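You operate a simulated robot arm through the tools that you are given. There is no shell and no other tool.

You run a simulated robot arm. Do the job below in one go: nothing can be reset, and whatever is moved stays where it is left.

Task
Hook up the probe and get an echo from the wet 25 mm block.
Fine: Red plug into the detector socket before you switch on; range knob to 100 mm, probe on the block. Set down upright: hand probe.

It is judged by the outcome, as a careful person would: the job done as asked, and still so three seconds after it is handed in. It fails if anything else is knocked over, pushed out of place, dropped, spilled or broken.

Robot
A 7-joint arm with a two-finger parallel gripper, fixed in place. Base frame: the origin is on the floor under the middle of its stand, x ahead of it, y to its left, z up. Readings come in m, degrees, newtons and seconds.
It reaches about 0.91 m from its shoulder. Its first joint turns from -166.0 to 166.0 degrees. Payload 3.43 kg.
The tool frame sits at the grasp point between the pads (the TCP): z along the fingers, y along the line on which they close. The tips reach 0.03 m beyond it. The gripper opens to 0.094 m. The fingers are 0.028 m wide and 0.01 m thick; the gripper's body (0.05 by 0.096 m) begins 0.055 m behind the TCP.
Orientation is that of the tool frame in the base frame, as a unit quaternion [x, y, z, w]. With the fingers straight down and closing along the base's y, the tool's x points along the base's -x, its y along +y and its z along -z.

Tools
- The arm moves only by the tool nudge_tool. Its argument "increments" is one flat list of numbers, 7 for each row, row after row: the shift along the base's x, y, z in units of 400 mm (1.0 is 400 mm), then the turn, a rotation vector about the base's x, y, z in units of 180 degrees (1.0 is 180 degrees), then the closure, from 0 (fully open) to 1 (shut). In form: [tx, ty, tz, rx, ry, rz, gripper, tx, ty, tz, rx, ry, rz, gripper, ...]. A call has 1 to 20 rows; each row is the pose to reach, as a shift and turn from the pose commanded when the call began. A call with a number of a shift or a turn outside -1 to 1 is refused whole. Rows are played at 5 a second. More than 0.05 m and 8.6 degrees between two rows, or a gripper value outside its range, and nothing of the call is played. A pose out of reach is approached as far as the arm can. The call stops where the force on the tool passes 40 N (or 10 N more than at its start, if that is more) or the arm is blocked; 0.2 s more then pass. The fingers move at their own pace (about 0.045 m/s each) and stop on an object; they squeeze with about 24 N. The grip force told is the motor's: it shows also when the fingers shut on nothing. Time passes only in rows, and 0.2 s behind the last, so rows that repeat a pose let the fingers close. It gives the time, the measured TCP pose, the force on the tool (base axes), the opening and the grip force at its end, in the units of the frame above (readings bear some noise), with the torque about the TCP (base axes, N m) and any sound that the robot's microphone picked up, and new pictures: "views" is both (left out), scene, wrist or none.
- Cameras (640 x 400 px; columns grow to the right, rows downward): "scene" is fixed at [0.0484, -0.6497, 1.7019]; the picture's right is [0.20, -0.98, 0.00], its down [-0.76, -0.16, -0.63] and it looks along [0.62, 0.13, -0.78] (base axes); focal length 370 px, centre (320, 200). "wrist" rides on the gripper at [0.076, 0.014, -0.103] in the tool frame; the picture's right is [-0.18, 0.98, 0.00], its down [-0.75, -0.14, -0.64] and it looks along [-0.63, -0.12, 0.77] (tool axes); focal length 243 px, centre (320, 200). There is no depth. A picture from a camera that has moved, and an enlarged one, comes with that camera's place and axes in the base frame and with its lens.
- raise_lower(by): slides the trunk up (or, below 0, down) by that many m; the arm rides with it, the base frame stays. It gives what a move gives, with no picture.
- close_up(camera, box): a new picture of the part [left, top, right, bottom] of that camera's present view, enlarged. No time passes.
- sign_off(): hands the job in; it is judged then, once.

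Places have to be worked out from the pictures, the camera data and where the tool is seen. Open the gripper and draw the arm clear of the work before you hand the job in, unless the task says otherwise.

The tools are called after "Emit:" as name(argument=value, ...) on one line, values as JSON. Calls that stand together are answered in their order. nudge_tool: Moves the arm, as the interface text tells. Its arguments: {"type":"object","properties":{"increments":{"type":"array","items":{"type":"number"}},"views":{"type":"string","enum":["both","scene","wrist","none"]}},"required":["increments"]} The other tools are called the same way: raise_lower (by) moves the trunk up or down; close_up (camera, box) takes an enlarged picture of a part of a camera's view; sign_off () hands the job in.

At the start:

```text
clock: 0.0
position: [0.2955, -0.4586, 1.3242]
tcp_rot: [0.0, 1.0, 0.0, 0.0]
force: [-0.1, 0.5, -0.5]
ft_torque: [0.0, -0.03, 0.0]
gripper_width: 0.094
finger_force: 0.0
trunk travel left (down, up): [-0.5, 0.11]
```

scene: 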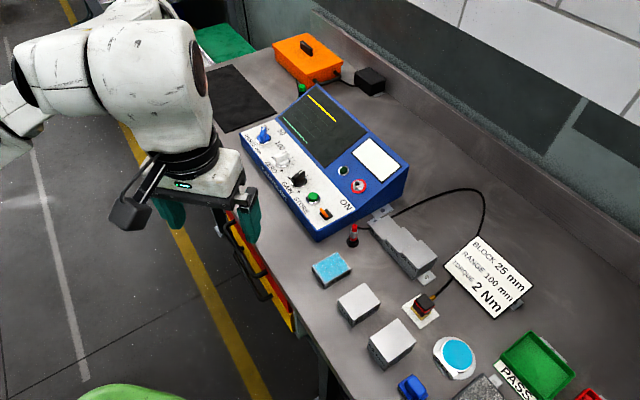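
wrist: 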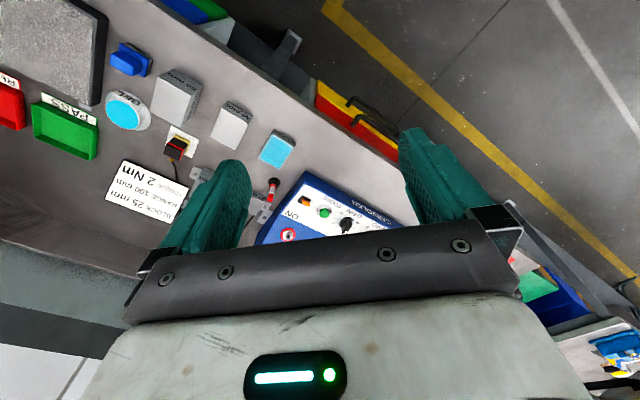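

I start by looking closely at the bench: the detector panel, the blocks, the probe and the plug. I'll enlarge several parts of the scene view.

Emit:
close_up(camera="scene", box=[230, 80, 420, 245])

Emit:
close_up(camera="scene", box=[300, 200, 480, 320])

Emit:
close_up(camera="scene", box=[300, 240, 540, 400])

Emit:
close_up(camera="wrist", box=[80, 20, 320, 260])

```text
2.42 times, centred on (325, 162) of scene
camera zoom: at [0.0484, -0.6497, 1.7019], right [0.2, -0.98, 0.0], down [-0.76, -0.16, -0.63], along [0.62, 0.13, -0.78], focal length 898 px, centre (308, 291)
```

zoom: 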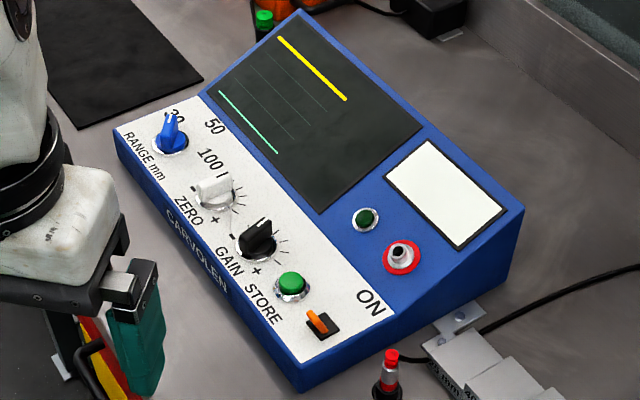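

```text
3.33 times, centred on (390, 260) of scene
camera zoom: at [0.0484, -0.6497, 1.7019], right [0.2, -0.98, 0.0], down [-0.76, -0.16, -0.63], along [0.62, 0.13, -0.78], focal length 1234 px, centre (87, 0)
```

zoom: 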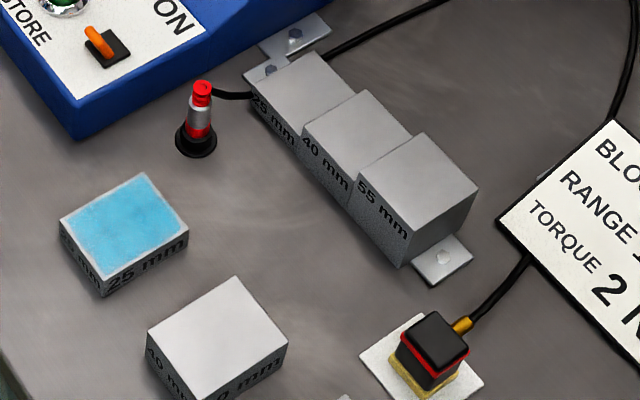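

```text
2.50 times, centred on (420, 320) of scene
camera zoom: at [0.0484, -0.6497, 1.7019], right [0.2, -0.98, 0.0], down [-0.76, -0.16, -0.63], along [0.62, 0.13, -0.78], focal length 926 px, centre (70, -100)
```

zoom: 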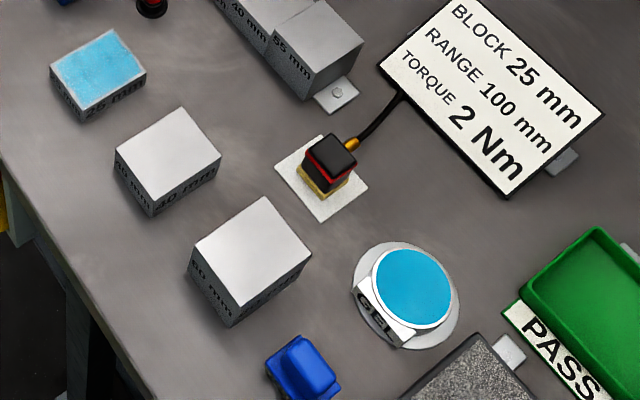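

```text
1.67 times, centred on (200, 140) of wrist
camera zoom: at [0.219, -0.4442, 1.4271], right [0.18, 0.98, 0.0], down [0.75, -0.14, 0.64], along [0.63, -0.12, -0.77], focal length 404 px, centre (520, 300)
```

zoom: 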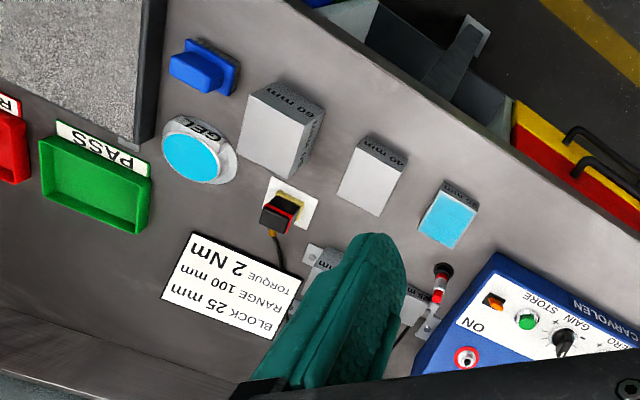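

From the two views the bench lies diagonally ahead of the robot (about azimuth −45°). I place the plug near (0.55, −0.63), the detector socket near (0.685, −0.62, 0.98), the ON switch near (0.58, −0.55), and the probe near (0.41, −0.80). I'll move the hand high over the detector, turned −45°, for a closer look.

Emit:
nudge_tool(increments=[0.106, 0.016, -0.0226, 0, 0, -0.0417, 0, 0.212, 0.0322, -0.0452, 0, 0, -0.0833, 0, 0.318, 0.0483, -0.0678, 0, 0, -0.125, 0, 0.424, 0.0643, -0.0903, 0, 0, -0.1667, 0, 0.53, 0.0804, -0.1129, 0, 0, -0.2083, 0, 0.636, 0.0965, -0.1355, 0, 0, -0.25, 0, 0.636, 0.0965, -0.1355, 0, 0, -0.25, 0], views="both")

```text
clock: 1.6
position: [0.5517, -0.4194, 1.2678]
tcp_rot: [0.383, 0.924, 0.0, 0.0]
force: [-0.7, -0.1, 0.1]
ft_torque: [-0.01, 0.0, 0.01]
gripper_width: 0.0941
finger_force: 0.1
trunk travel left (down, up): [-0.5, 0.11]
camera wrist: at [0.5085, -0.3548, 1.3706], right [0.83, 0.56, 0.0], down [0.43, -0.63, 0.64], along [0.36, -0.53, -0.77], focal length 243 px, centre (320, 200)
```

scene: 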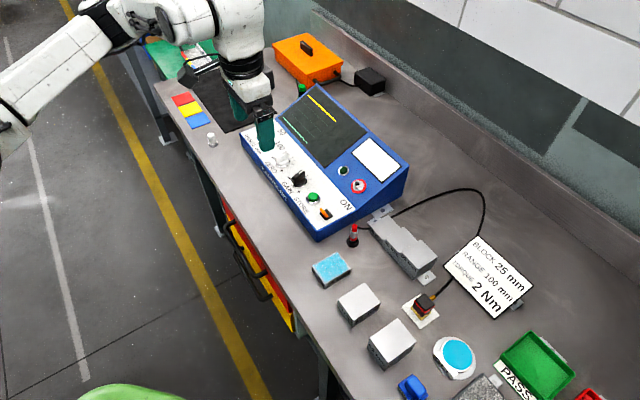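
wrist: 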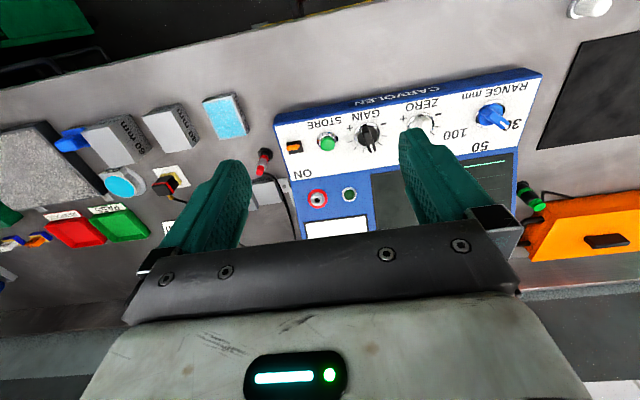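

The hand is clear above the bench and the detector is now seen from the robot's side. I enlarge the panel, socket, plug and knob areas of the wrist view to locate them.

Emit:
close_up(camera="wrist", box=[260, 60, 420, 240])

Emit:
close_up(camera="wrist", box=[400, 60, 560, 160])

Emit:
close_up(camera="wrist", box=[100, 80, 300, 205])

Emit:
close_up(camera="scene", box=[330, 140, 430, 260])

Emit:
close_up(camera="scene", box=[230, 100, 350, 240])

```text
2.22 times, centred on (340, 150) of wrist
camera zoom: at [0.5085, -0.3548, 1.3706], right [0.83, 0.56, 0.0], down [0.43, -0.63, 0.64], along [0.36, -0.53, -0.77], focal length 539 px, centre (276, 311)
```

zoom: 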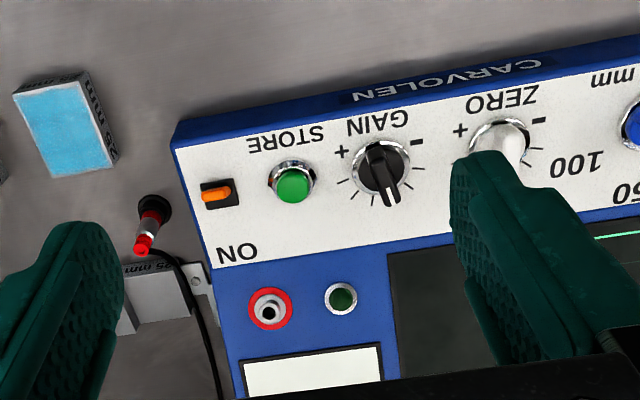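

```text
4.00 times, centred on (480, 110) of wrist
camera zoom: at [0.5085, -0.3548, 1.3706], right [0.83, 0.56, 0.0], down [0.43, -0.63, 0.64], along [0.36, -0.53, -0.77], focal length 970 px, centre (-320, 560)
```

zoom: 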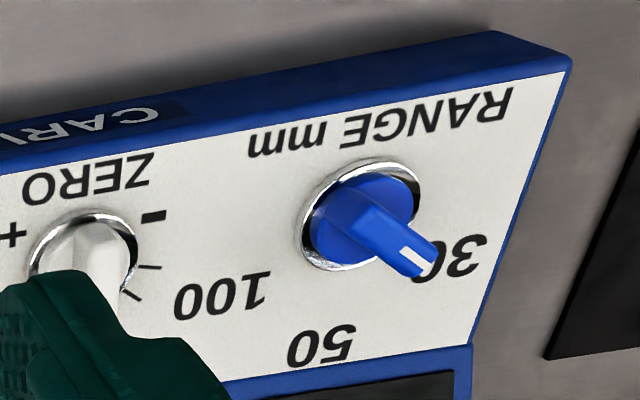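

```text
3.20 times, centred on (200, 142) of wrist
camera zoom: at [0.5085, -0.3548, 1.3706], right [0.83, 0.56, 0.0], down [0.43, -0.63, 0.64], along [0.36, -0.53, -0.77], focal length 776 px, centre (704, 384)
```

zoom: 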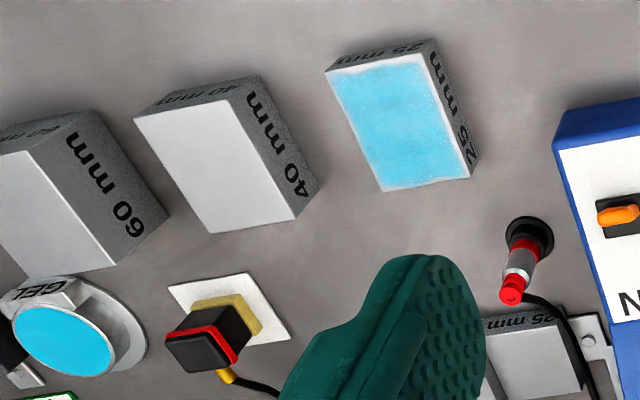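

```text
3.33 times, centred on (380, 200) of scene
camera zoom: at [0.0484, -0.6497, 1.7019], right [0.2, -0.98, 0.0], down [-0.76, -0.16, -0.63], along [0.62, 0.13, -0.78], focal length 1234 px, centre (120, 200)
```

zoom: 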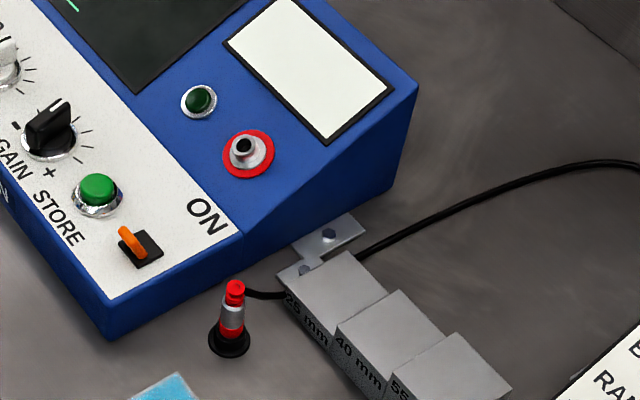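

```text
2.86 times, centred on (290, 170) of scene
camera zoom: at [0.0484, -0.6497, 1.7019], right [0.2, -0.98, 0.0], down [-0.76, -0.16, -0.63], along [0.62, 0.13, -0.78], focal length 1058 px, centre (406, 286)
```

zoom: 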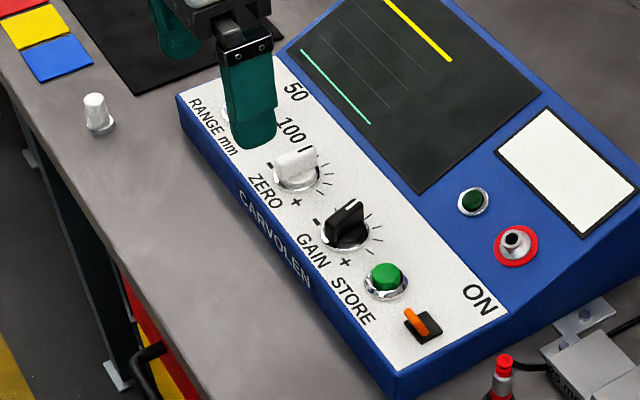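

The front strip seems flat at z≈0.966 with the socket on a face sloping about 25°. I want finer looks at the switch, plug, socket and probe.

Emit:
close_up(camera="wrist", box=[274, 130, 322, 160])

Emit:
close_up(camera="scene", box=[308, 196, 348, 224])

Emit:
close_up(camera="scene", box=[332, 215, 380, 250])

Emit:
close_up(camera="scene", box=[335, 165, 383, 200])

Emit:
close_up(camera="scene", box=[395, 285, 455, 330])

Emit:
close_up(camera="wrist", box=[145, 160, 195, 205])

Emit:
close_up(camera="wrist", box=[235, 140, 295, 200])

```text
13.33 times, centred on (298, 145) of wrist
camera zoom: at [0.5085, -0.3548, 1.3706], right [0.83, 0.56, 0.0], down [0.43, -0.63, 0.64], along [0.36, -0.53, -0.77], focal length 3235 px, centre (613, 933)
```

zoom: 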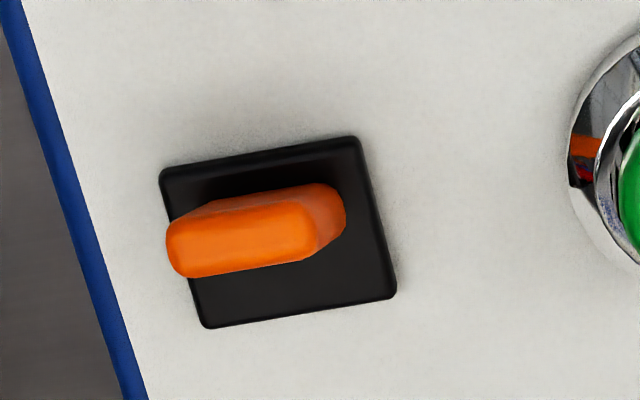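

```text
14.29 times, centred on (328, 210) of scene
camera zoom: at [0.0484, -0.6497, 1.7019], right [0.2, -0.98, 0.0], down [-0.76, -0.16, -0.63], along [0.62, 0.13, -0.78], focal length 5289 px, centre (206, 57)
```

zoom: 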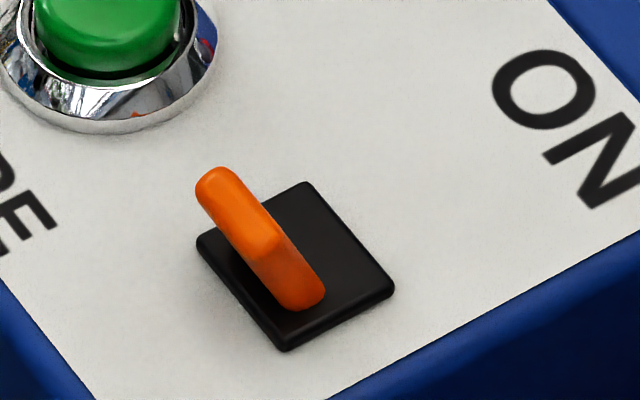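

```text
11.43 times, centred on (356, 232) of scene
camera zoom: at [0.0484, -0.6497, 1.7019], right [0.2, -0.98, 0.0], down [-0.76, -0.16, -0.63], along [0.62, 0.13, -0.78], focal length 4231 px, centre (-91, -171)
```

zoom: 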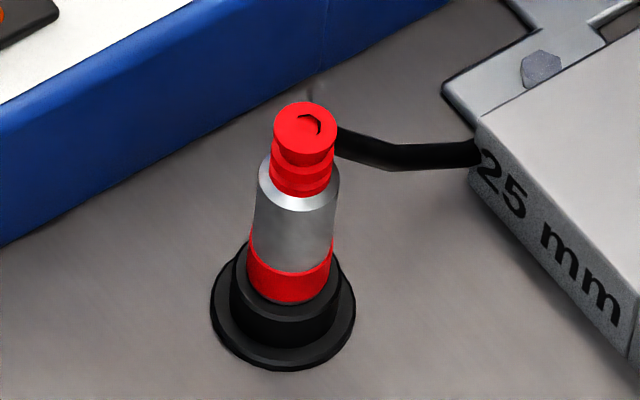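

```text
11.43 times, centred on (359, 182) of scene
camera zoom: at [0.0484, -0.6497, 1.7019], right [0.2, -0.98, 0.0], down [-0.76, -0.16, -0.63], along [0.62, 0.13, -0.78], focal length 4231 px, centre (-126, 400)
```

zoom: 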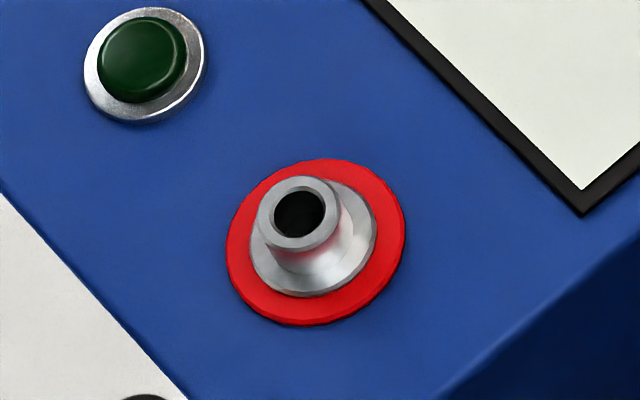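

```text
8.89 times, centred on (425, 308) of scene
camera zoom: at [0.0484, -0.6497, 1.7019], right [0.2, -0.98, 0.0], down [-0.76, -0.16, -0.63], along [0.62, 0.13, -0.78], focal length 3291 px, centre (-613, -756)
```

zoom: 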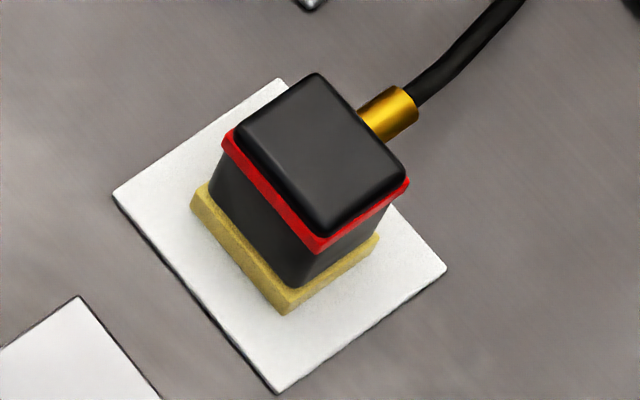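

```text
8.89 times, centred on (170, 182) of wrist
camera zoom: at [0.5085, -0.3548, 1.3706], right [0.83, 0.56, 0.0], down [0.43, -0.63, 0.64], along [0.36, -0.53, -0.77], focal length 2157 px, centre (1653, 356)
```

zoom: 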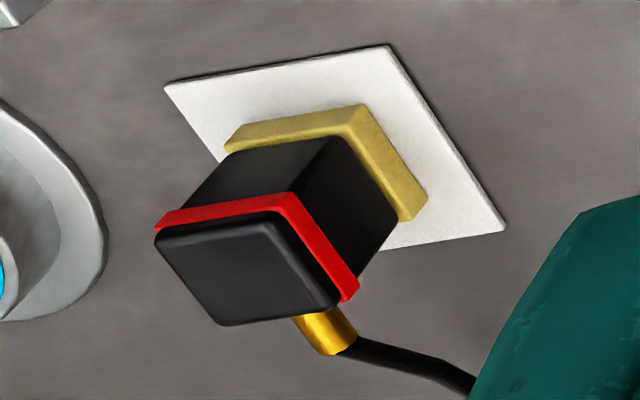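

```text
6.67 times, centred on (265, 170) of wrist
camera zoom: at [0.5085, -0.3548, 1.3706], right [0.83, 0.56, 0.0], down [0.43, -0.63, 0.64], along [0.36, -0.53, -0.77], focal length 1618 px, centre (687, 400)
```

zoom: 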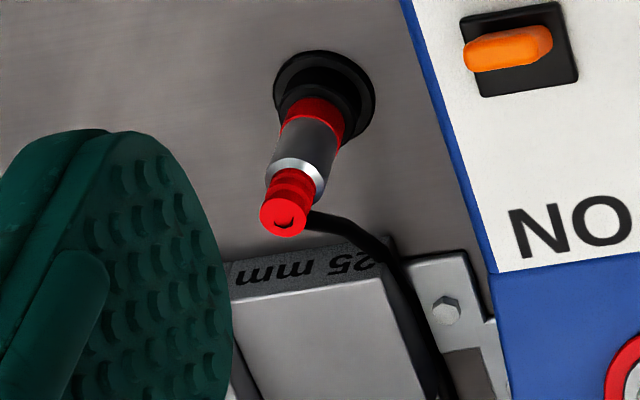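

The zooms show a paddle switch leaning toward the robot (flip it away, toward "ON"). The plug stands in a black cup with a barrel about 16 mm across, its cable leaving outward. The knob points at 30 with 100 about 120° clockwise from there. I move above the plug at z≈1.07, with the gripper part closed so the fingers clear the detector side.

Emit:
nudge_tool(increments=[0.0027, -0.0743, -0.0714, 0, 0, 0, 0.5, 0.0054, -0.1486, -0.1429, 0, 0, 0, 0.5, 0.0081, -0.2229, -0.2143, 0, 0, 0, 0.5, 0.0109, -0.2971, -0.2857, 0, 0, 0, 0.5, 0.0136, -0.3714, -0.3571, 0, 0, 0, 0.5, 0.0163, -0.4457, -0.4286, 0, 0, 0, 0.5, 0.019, -0.52, -0.5, 0, 0, 0, 0.5, 0.019, -0.52, -0.5, 0, 0, 0, 0.5], views="both")

```text
clock: 3.4
position: [0.5566, -0.6307, 1.0689]
tcp_rot: [0.383, 0.924, -0.001, -0.001]
force: [-0.7, -0.4, -0.8]
ft_torque: [0.01, -0.02, 0.0]
gripper_width: 0.0473
finger_force: 0.2
trunk travel left (down, up): [-0.5, 0.11]
camera wrist: at [0.5128, -0.5662, 1.1712], right [0.83, 0.56, 0.0], down [0.43, -0.63, 0.64], along [0.36, -0.53, -0.77], focal length 243 px, centre (320, 200)
```

scene: 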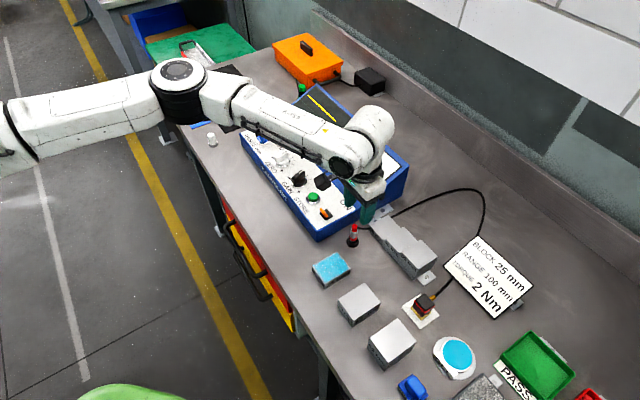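
wrist: 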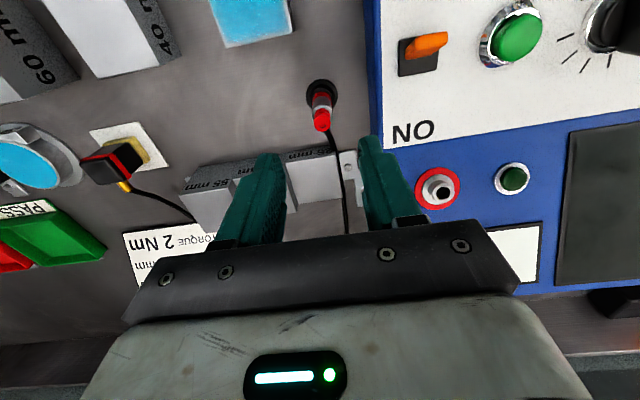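

The plug top appears almost exactly on the tool axis line (column ≈321). I enlarge to get its centre precisely, and also the socket for triangulation.

Emit:
close_up(camera="wrist", box=[290, 70, 354, 150])

Emit:
close_up(camera="wrist", box=[380, 0, 460, 80])

Emit:
close_up(camera="wrist", box=[400, 150, 480, 220])

```text
5.00 times, centred on (322, 110) of wrist
camera zoom: at [0.5128, -0.5662, 1.1712], right [0.83, 0.56, 0.0], down [0.43, -0.63, 0.64], along [0.36, -0.53, -0.77], focal length 1213 px, centre (310, 650)
```

zoom: 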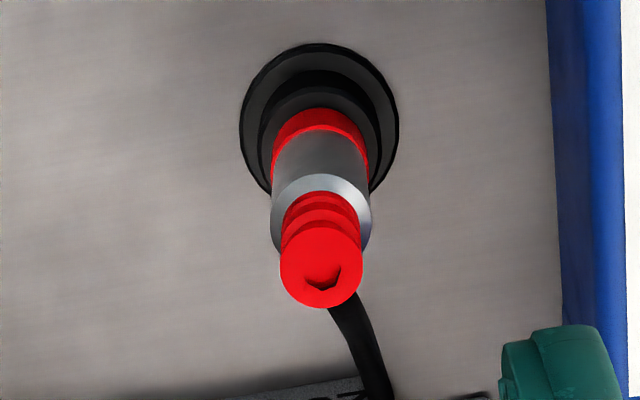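

```text
5.00 times, centred on (420, 40) of wrist
camera zoom: at [0.5128, -0.5662, 1.1712], right [0.83, 0.56, 0.0], down [0.43, -0.63, 0.64], along [0.36, -0.53, -0.77], focal length 1213 px, centre (-180, 1000)
```

zoom: 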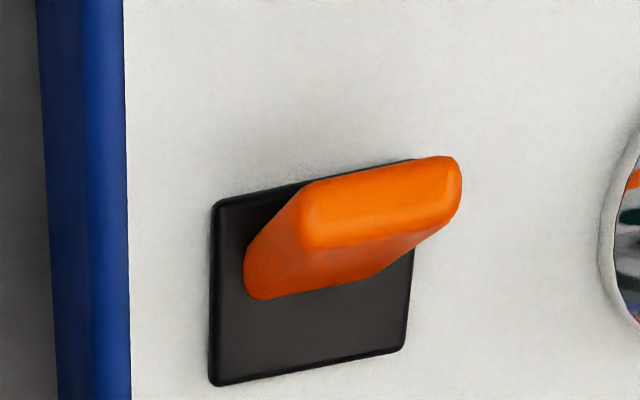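

```text
5.71 times, centred on (440, 185) of wrist
camera zoom: at [0.5128, -0.5662, 1.1712], right [0.83, 0.56, 0.0], down [0.43, -0.63, 0.64], along [0.36, -0.53, -0.77], focal length 1386 px, centre (-366, 286)
```

zoom: 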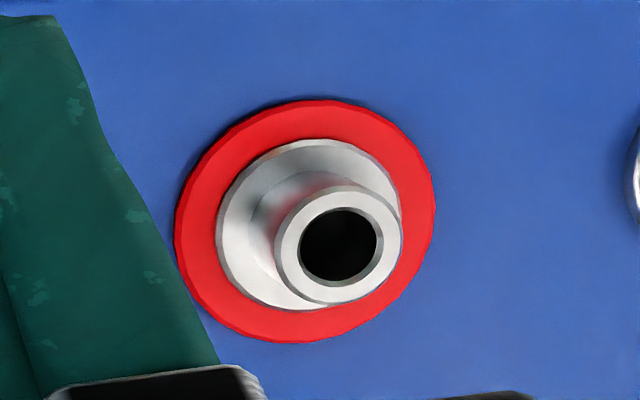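

The plug axis lies about 1.5 mm to the +tool-y side of the tool axis. The cap top is at z≈0.984, the barrel spans 0.941–0.964 and the cup rim is at about 0.927. I correct sideways, descend to TCP z≈0.963 and close on the barrel.

Emit:
nudge_tool(increments=[0.003, 0.0022, -0.08, 0, 0, 0, 0.5, 0.003, 0.0022, -0.16, 0, 0, 0, 0.5, 0.003, 0.0022, -0.22, 0, 0, 0, 0.5, 0.003, 0.0022, -0.264, 0, 0, 0, 0.5, 0.003, 0.0022, -0.264, 0, 0, 0, 0.5], views="both")

```text
clock: 4.6
position: [0.5592, -0.6296, 0.9626]
tcp_rot: [0.383, 0.924, 0.0, 0.0]
force: [0.4, -0.8, -0.2]
ft_torque: [0.02, 0.02, 0.02]
gripper_width: 0.0472
finger_force: 0.1
trunk travel left (down, up): [-0.5, 0.11]
camera wrist: at [0.5142, -0.5645, 1.0658], right [0.83, 0.56, 0.0], down [0.43, -0.63, 0.64], along [0.36, -0.53, -0.77], focal length 243 px, centre (320, 200)
```

scene: 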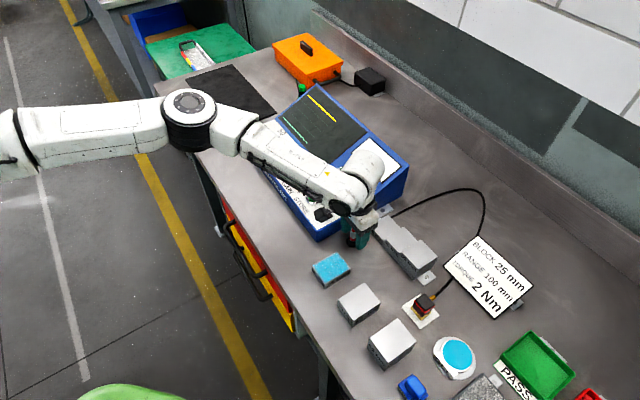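
wrist: 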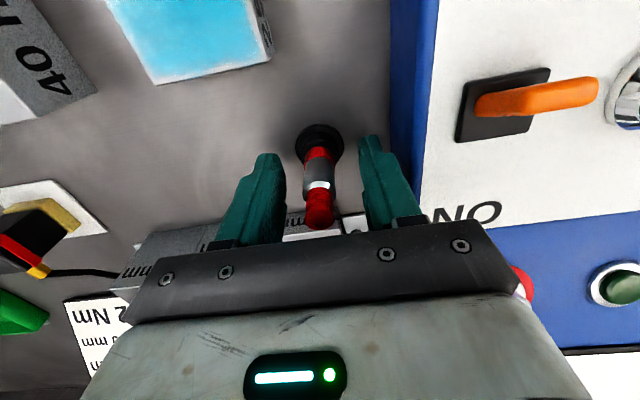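

The plug barrel sits between the fingers, centred. I close the gripper on it.

Emit:
nudge_tool(increments=[0, 0, 0, 0, 0, 0, 1, 0, 0, 0, 0, 0, 0, 1, 0, 0, 0, 0, 0, 0, 1, 0, 0, 0, 0, 0, 0, 1], views="wrist")

```text
clock: 5.6
position: [0.5574, -0.6282, 0.963]
tcp_rot: [0.382, 0.924, 0.0, 0.0]
force: [0.6, -1.2, -0.4]
ft_torque: [-0.06, -0.04, 0.02]
gripper_width: 0.0258
finger_force: 44.7
trunk travel left (down, up): [-0.5, 0.11]
camera wrist: at [0.5142, -0.5646, 1.066], right [0.83, 0.56, 0.0], down [0.43, -0.63, 0.64], along [0.36, -0.53, -0.77], focal length 243 px, centre (320, 200)
```

wrist: 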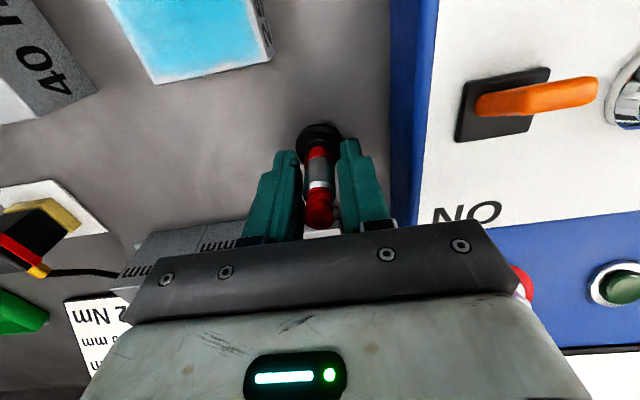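

The fingers stopped at 25.8 mm, wider than the 17 mm I judged the barrel to be. They may be touching the cup, so I look closely.

Emit:
close_up(camera="wrist", box=[265, 110, 375, 245])

Emit:
close_up(camera="scene", box=[325, 200, 405, 260])

```text
2.96 times, centred on (320, 178) of wrist
camera zoom: at [0.5142, -0.5646, 1.066], right [0.83, 0.56, 0.0], down [0.43, -0.63, 0.64], along [0.36, -0.53, -0.77], focal length 719 px, centre (320, 267)
```

zoom: 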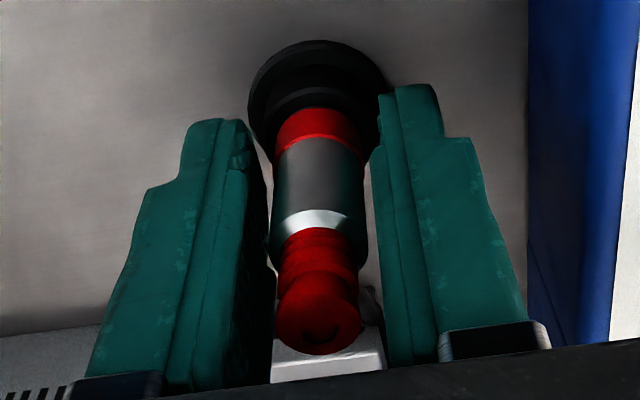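

```text
6.67 times, centred on (365, 230) of scene
camera zoom: at [0.0484, -0.6497, 1.7019], right [0.2, -0.98, 0.0], down [-0.76, -0.16, -0.63], along [0.62, 0.13, -0.78], focal length 2468 px, centre (20, 0)
```

zoom: 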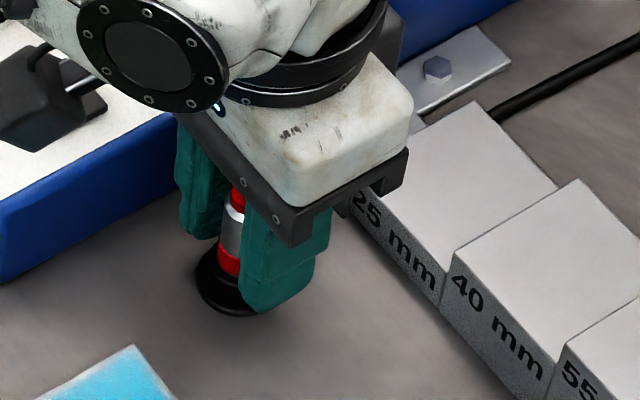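

The fingertips are squeezing the cup's collar rather than the barrel, so the rim is higher than I thought. I open, rise 10 mm and close again on the barrel only.

Emit:
nudge_tool(increments=[0, 0, 0, 0, 0, 0, 0.5, 0, 0, 0, 0, 0, 0, 0.5, 0, 0, 0, 0, 0, 0, 0.5, 0, 0, 0.0125, 0, 0, 0, 0.5, 0, 0, 0.025, 0, 0, 0, 0.5, 0, 0, 0.025, 0, 0, 0, 0.5, 0, 0, 0.025, 0, 0, 0, 1, 0, 0, 0.025, 0, 0, 0, 1, 0, 0, 0.025, 0, 0, 0, 1, 0, 0, 0.025, 0, 0, 0, 1, 0, 0, 0.025, 0, 0, 0, 1], views="wrist")

Emit:
close_up(camera="wrist", box=[265, 110, 375, 245])

Emit:
close_up(camera="scene", box=[325, 200, 405, 260])

```text
clock: 8.0
position: [0.5573, -0.6278, 0.9748]
tcp_rot: [0.382, 0.924, 0.001, 0.001]
force: [0.4, 0.4, 0.4]
ft_torque: [0.0, -0.02, 0.04]
gripper_width: 0.0155
finger_force: 23.5
trunk travel left (down, up): [-0.5, 0.11]
camera wrist: at [0.5139, -0.564, 1.0768], right [0.83, 0.56, 0.0], down [0.43, -0.63, 0.64], along [0.36, -0.53, -0.77], focal length 243 px, centre (320, 200)
```

wrist: 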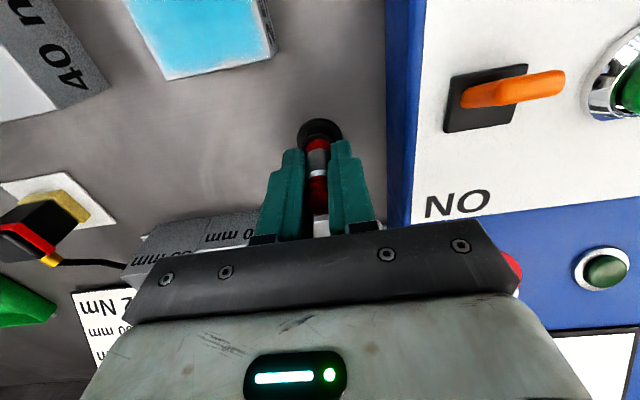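

```text
2.96 times, centred on (320, 178) of wrist
camera zoom: at [0.5139, -0.564, 1.0768], right [0.83, 0.56, 0.0], down [0.43, -0.63, 0.64], along [0.36, -0.53, -0.77], focal length 719 px, centre (320, 267)
```

zoom: 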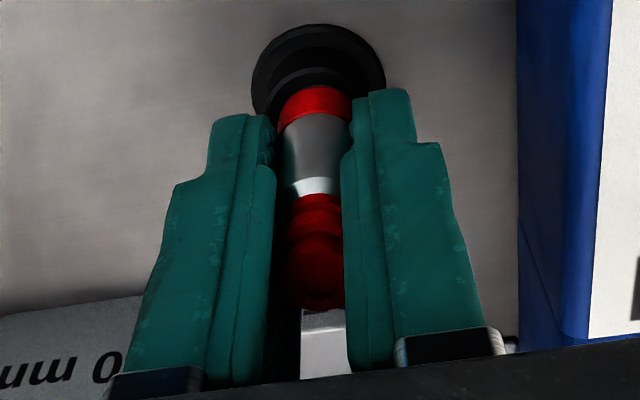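

```text
6.67 times, centred on (365, 230) of scene
camera zoom: at [0.0484, -0.6497, 1.7019], right [0.2, -0.98, 0.0], down [-0.76, -0.16, -0.63], along [0.62, 0.13, -0.78], focal length 2468 px, centre (20, 0)
```

zoom: 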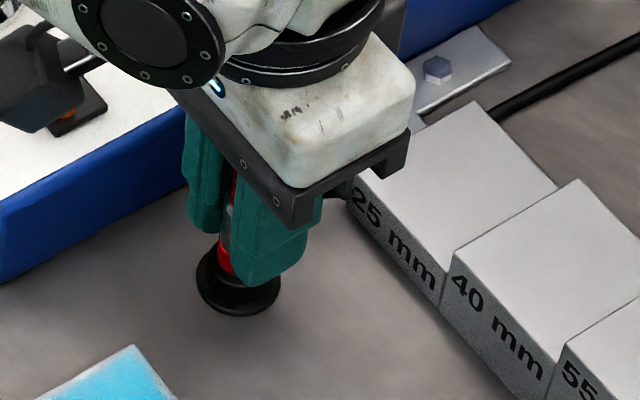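

Now the fingers hold 15.5 mm, the metal barrel. I lift straight up 70 mm out of the cup and check that the cup stays.

Emit:
nudge_tool(increments=[0, 0, 0.025, 0, 0, 0, 1, 0, 0, 0.05, 0, 0, 0, 1, 0, 0, 0.075, 0, 0, 0, 1, 0, 0, 0.1, 0, 0, 0, 1, 0, 0, 0.135, 0, 0, 0, 1, 0, 0, 0.175, 0, 0, 0, 1, 0, 0, 0.175, 0, 0, 0, 1], views="both")

Emit:
close_up(camera="wrist", box=[240, 60, 400, 245])

Emit:
close_up(camera="scene", box=[325, 180, 415, 260])

```text
clock: 9.6
position: [0.5566, -0.6288, 1.0461]
tcp_rot: [0.383, 0.924, 0.001, 0.0]
force: [-0.3, -0.1, -0.4]
ft_torque: [0.03, -0.03, 0.03]
gripper_width: 0.0157
finger_force: 24.5
trunk travel left (down, up): [-0.5, 0.11]
camera wrist: at [0.514, -0.5641, 1.148], right [0.83, 0.56, 0.0], down [0.43, -0.63, 0.64], along [0.36, -0.53, -0.77], focal length 243 px, centre (320, 200)
```

scene: 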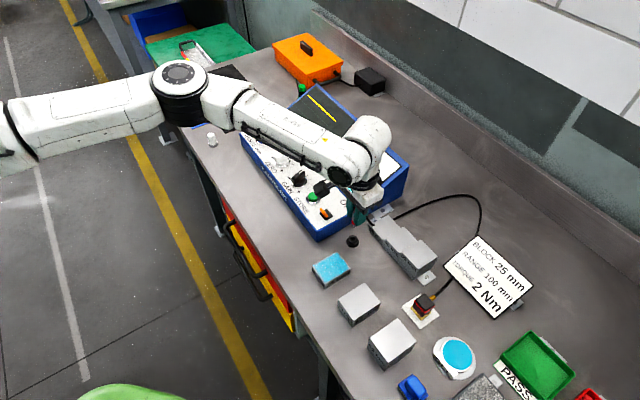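
wrist: 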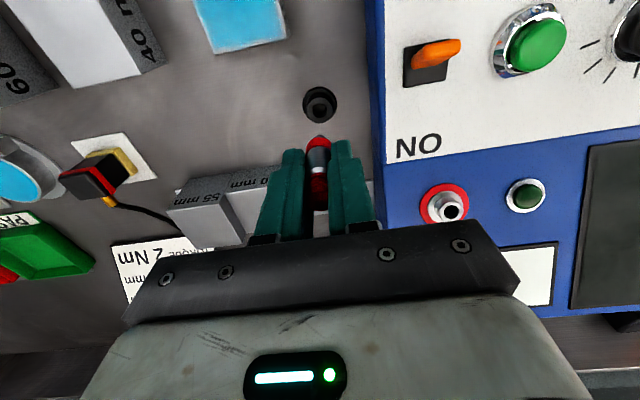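

```text
2.16 times, centred on (320, 152) of wrist
camera zoom: at [0.514, -0.5641, 1.148], right [0.83, 0.56, 0.0], down [0.43, -0.63, 0.64], along [0.36, -0.53, -0.77], focal length 525 px, centre (320, 303)
```

zoom: 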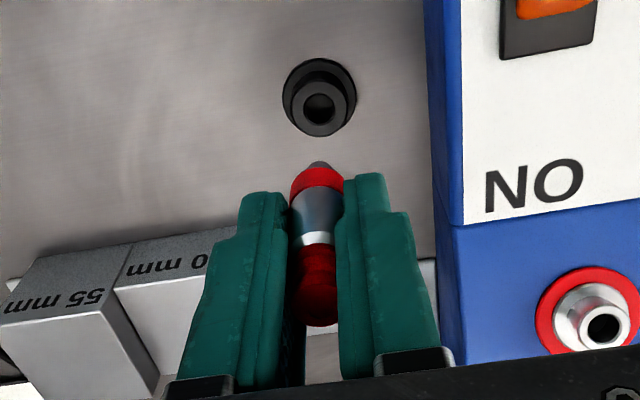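

```text
5.00 times, centred on (370, 220) of scene
camera zoom: at [0.0484, -0.6497, 1.7019], right [0.2, -0.98, 0.0], down [-0.76, -0.16, -0.63], along [0.62, 0.13, -0.78], focal length 1851 px, centre (70, 100)
```

zoom: 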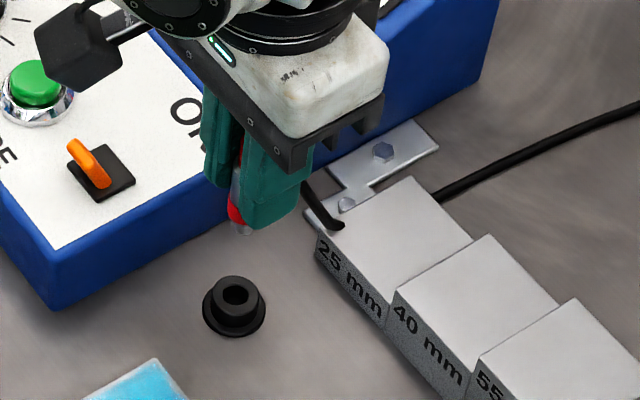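

The plug is out, a short metal nose shows, and the cup stayed put. I place the socket mouth near (0.683, −0.616, 0.997), its axis leaning about 24° toward the robot. I rise a little, then move to a pre-insertion pose about 35 mm off along that axis, tilting the tool to match.

Emit:
nudge_tool(increments=[0, 0, 0.0875, 0, 0, 0, 1, 0.0626, 0.0247, 0.0875, -0.0238, -0.0234, 0, 1, 0.1252, 0.0494, 0.0875, -0.0476, -0.0467, 0, 1, 0.1879, 0.0741, 0.0875, -0.0714, -0.07, 0, 1, 0.2505, 0.0988, 0.0875, -0.0952, -0.0934, 0, 1, 0.2505, 0.0988, 0.0875, -0.0952, -0.0934, 0, 1], views="both")

Emit:
close_up(camera="wrist", box=[240, 60, 400, 245])

Emit:
close_up(camera="scene", box=[325, 130, 425, 220])

```text
clock: 11.0
position: [0.6563, -0.5888, 1.0793]
tcp_rot: [0.374, 0.904, -0.082, 0.191]
force: [-0.1, -0.1, -0.6]
ft_torque: [0.02, -0.01, -0.01]
gripper_width: 0.0153
finger_force: 24.0
trunk travel left (down, up): [-0.5, 0.11]
camera wrist: at [0.5879, -0.4985, 1.142], right [0.82, 0.57, 0.07], down [0.2, -0.4, 0.89], along [0.54, -0.71, -0.44], focal length 243 px, centre (320, 200)
```

scene: 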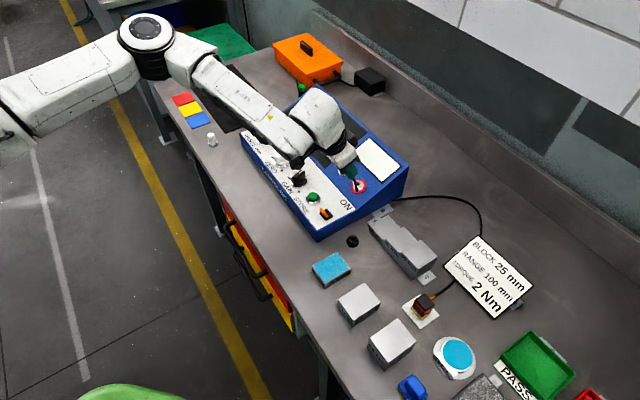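
wrist: 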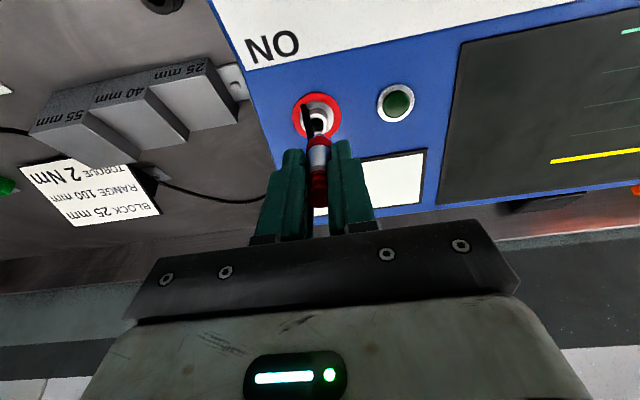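

```text
2.16 times, centred on (320, 152) of wrist
camera zoom: at [0.5879, -0.4985, 1.142], right [0.82, 0.57, 0.07], down [0.2, -0.4, 0.89], along [0.54, -0.71, -0.44], focal length 525 px, centre (320, 303)
```

zoom: 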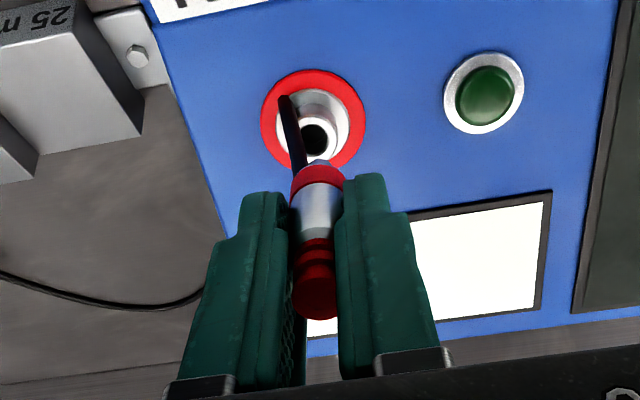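

```text
4.44 times, centred on (375, 175) of scene
camera zoom: at [0.0484, -0.6497, 1.7019], right [0.2, -0.98, 0.0], down [-0.76, -0.16, -0.63], along [0.62, 0.13, -0.78], focal length 1645 px, centre (76, 311)
```

zoom: 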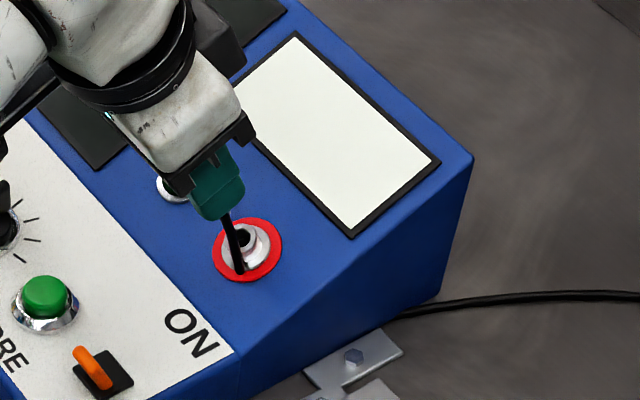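

The socket is just below the plug, slightly off to one side. I zoom on the ring to measure the offset and the axis tilt exactly.

Emit:
close_up(camera="wrist", box=[288, 86, 352, 142])

Emit:
close_up(camera="wrist", box=[360, 70, 430, 130])

Emit:
close_up(camera="scene", box=[350, 160, 380, 200])

```text
7.14 times, centred on (320, 114) of wrist
camera zoom: at [0.5879, -0.4985, 1.142], right [0.82, 0.57, 0.07], down [0.2, -0.4, 0.89], along [0.54, -0.71, -0.44], focal length 1733 px, centre (320, 814)
```

zoom: 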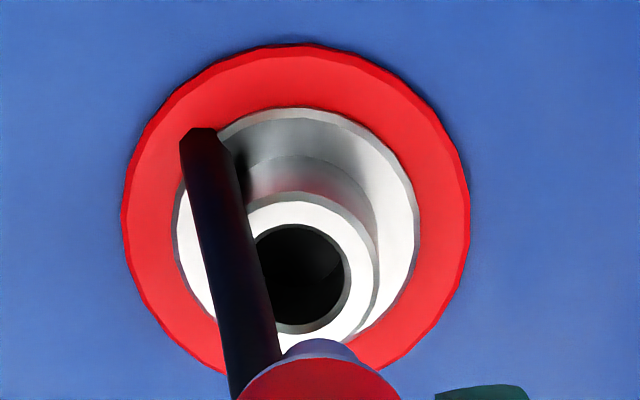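

```text
6.67 times, centred on (395, 100) of wrist
camera zoom: at [0.5879, -0.4985, 1.142], right [0.82, 0.57, 0.07], down [0.2, -0.4, 0.89], along [0.54, -0.71, -0.44], focal length 1618 px, centre (-180, 867)
```

zoom: 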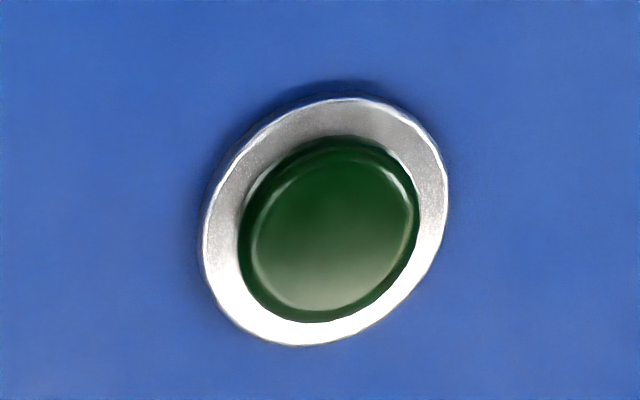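

```text
10.00 times, centred on (365, 180) of scene
camera zoom: at [0.0484, -0.6497, 1.7019], right [0.2, -0.98, 0.0], down [-0.76, -0.16, -0.63], along [0.62, 0.13, -0.78], focal length 3702 px, centre (-130, 400)
```

zoom: 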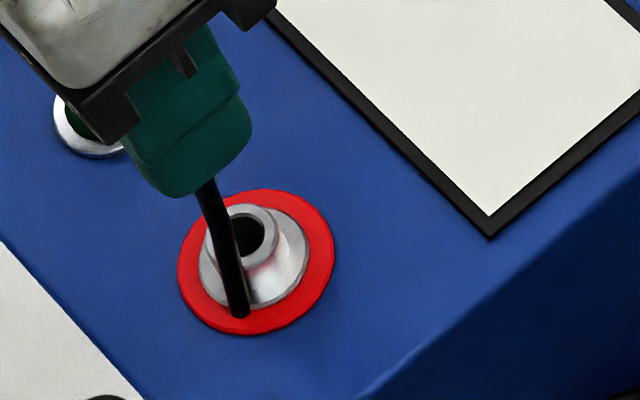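

Working through three views, the socket mouth comes out near (0.680, −0.615, 1.000). The ring's shape says my 24° tilt is right to within a degree, and the socket sits about 2.4 mm to the −y side of the tool. I shift sideways and advance 18 mm along the axis, then look again.

Emit:
nudge_tool(increments=[-0.0043, -0.0043, 0, 0, 0, 0, 1, 0.002, -0.0108, -0.02, 0, 0, 0, 1, 0.0085, -0.0173, -0.041, 0, 0, 0, 1, 0.0085, -0.0173, -0.041, 0, 0, 0, 1], views="both")

Emit:
close_up(camera="wrist", box=[288, 86, 352, 142])

Emit:
close_up(camera="scene", box=[345, 160, 385, 200])

```text
clock: 12.0
position: [0.6609, -0.5951, 1.0638]
tcp_rot: [0.374, 0.904, -0.081, 0.191]
force: [-0.2, 0.0, 0.3]
ft_torque: [-0.03, 0.0, 0.04]
gripper_width: 0.0154
finger_force: 24.3
trunk travel left (down, up): [-0.5, 0.11]
camera wrist: at [0.592, -0.5059, 1.125], right [0.82, 0.57, 0.07], down [0.2, -0.4, 0.89], along [0.54, -0.71, -0.44], focal length 243 px, centre (320, 200)
```

scene: 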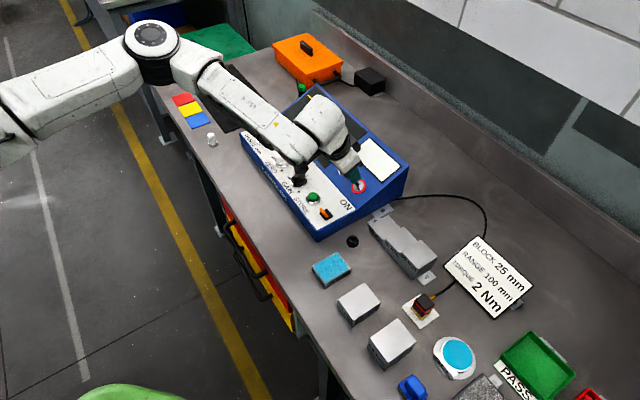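
wrist: 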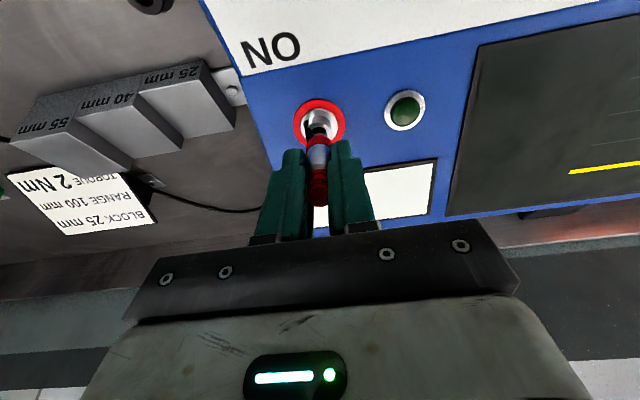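

```text
7.14 times, centred on (320, 114) of wrist
camera zoom: at [0.592, -0.5059, 1.125], right [0.82, 0.57, 0.07], down [0.2, -0.4, 0.89], along [0.54, -0.71, -0.44], focal length 1733 px, centre (320, 814)
```

zoom: 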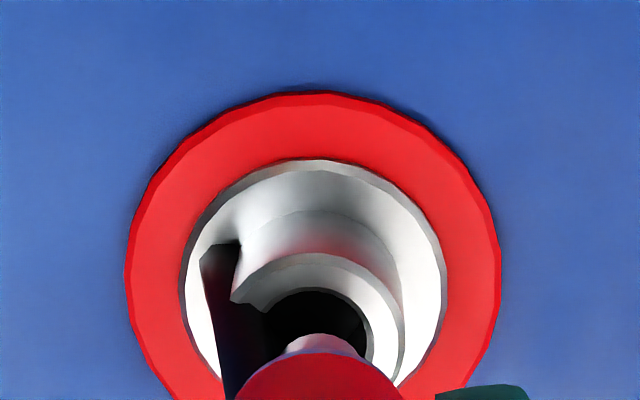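

```text
10.00 times, centred on (365, 180) of scene
camera zoom: at [0.0484, -0.6497, 1.7019], right [0.2, -0.98, 0.0], down [-0.76, -0.16, -0.63], along [0.62, 0.13, -0.78], focal length 3702 px, centre (-130, 400)
```

zoom: 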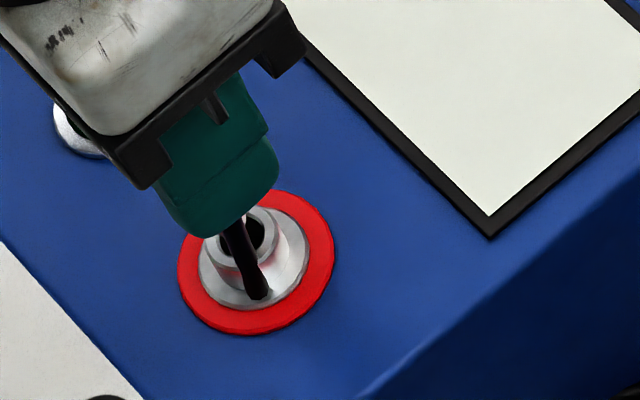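

Sideways the plug nose now lines up with the hole to within about half a millimetre, and the nose tip is only 5–8 mm from the mouth. I advance 8 mm slowly along the axis, watching the force.

Emit:
nudge_tool(increments=[0.0014, -0.00145, -0.0046, 0, 0, 0, 1, 0.0028, -0.0029, -0.0091, 0, 0, 0, 1, 0.0043, -0.0044, -0.0137, 0, 0, 0, 1, 0.0057, -0.0058, -0.0183, 0, 0, 0, 1], views="wrist")

Emit:
close_up(camera="wrist", box=[288, 96, 352, 152])

Emit:
close_up(camera="scene", box=[345, 160, 385, 200])

```text
clock: 13.0
position: [0.6644, -0.5986, 1.0554]
tcp_rot: [0.375, 0.903, -0.082, 0.192]
force: [0.5, 0.0, 0.5]
ft_torque: [-0.01, 0.0, -0.02]
gripper_width: 0.0152
finger_force: 23.8
trunk travel left (down, up): [-0.5, 0.11]
camera wrist: at [0.5954, -0.508, 1.118], right [0.82, 0.58, 0.07], down [0.2, -0.4, 0.89], along [0.54, -0.71, -0.44], focal length 243 px, centre (320, 200)
```

wrist: 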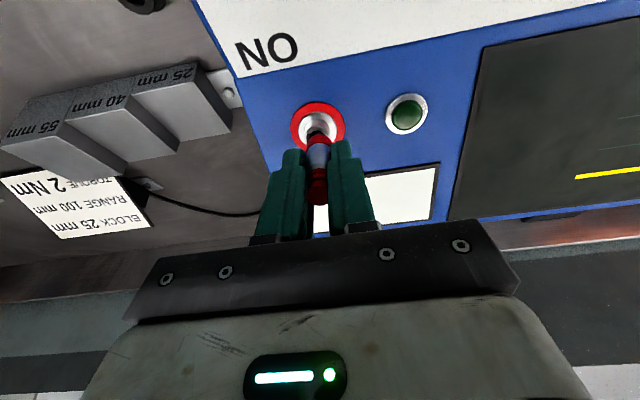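

```text
7.14 times, centred on (320, 124) of wrist
camera zoom: at [0.5954, -0.508, 1.118], right [0.82, 0.58, 0.07], down [0.2, -0.4, 0.89], along [0.54, -0.71, -0.44], focal length 1733 px, centre (320, 743)
```

zoom: 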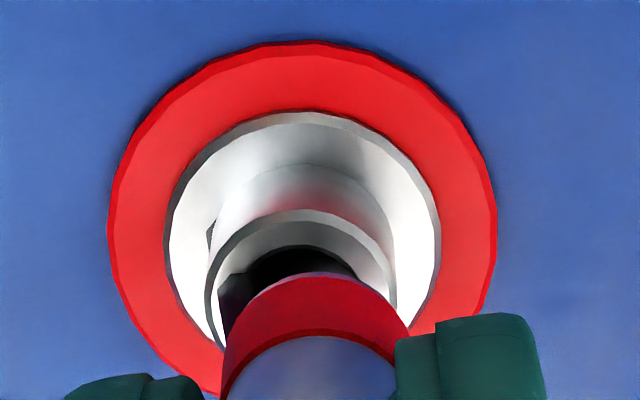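

```text
10.00 times, centred on (365, 180) of scene
camera zoom: at [0.0484, -0.6497, 1.7019], right [0.2, -0.98, 0.0], down [-0.76, -0.16, -0.63], along [0.62, 0.13, -0.78], focal length 3702 px, centre (-130, 400)
```

zoom: 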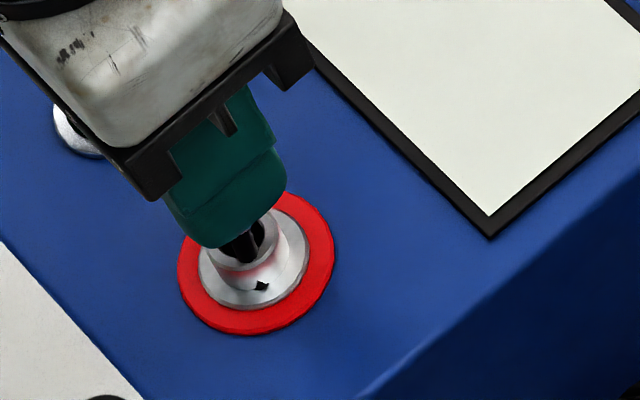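

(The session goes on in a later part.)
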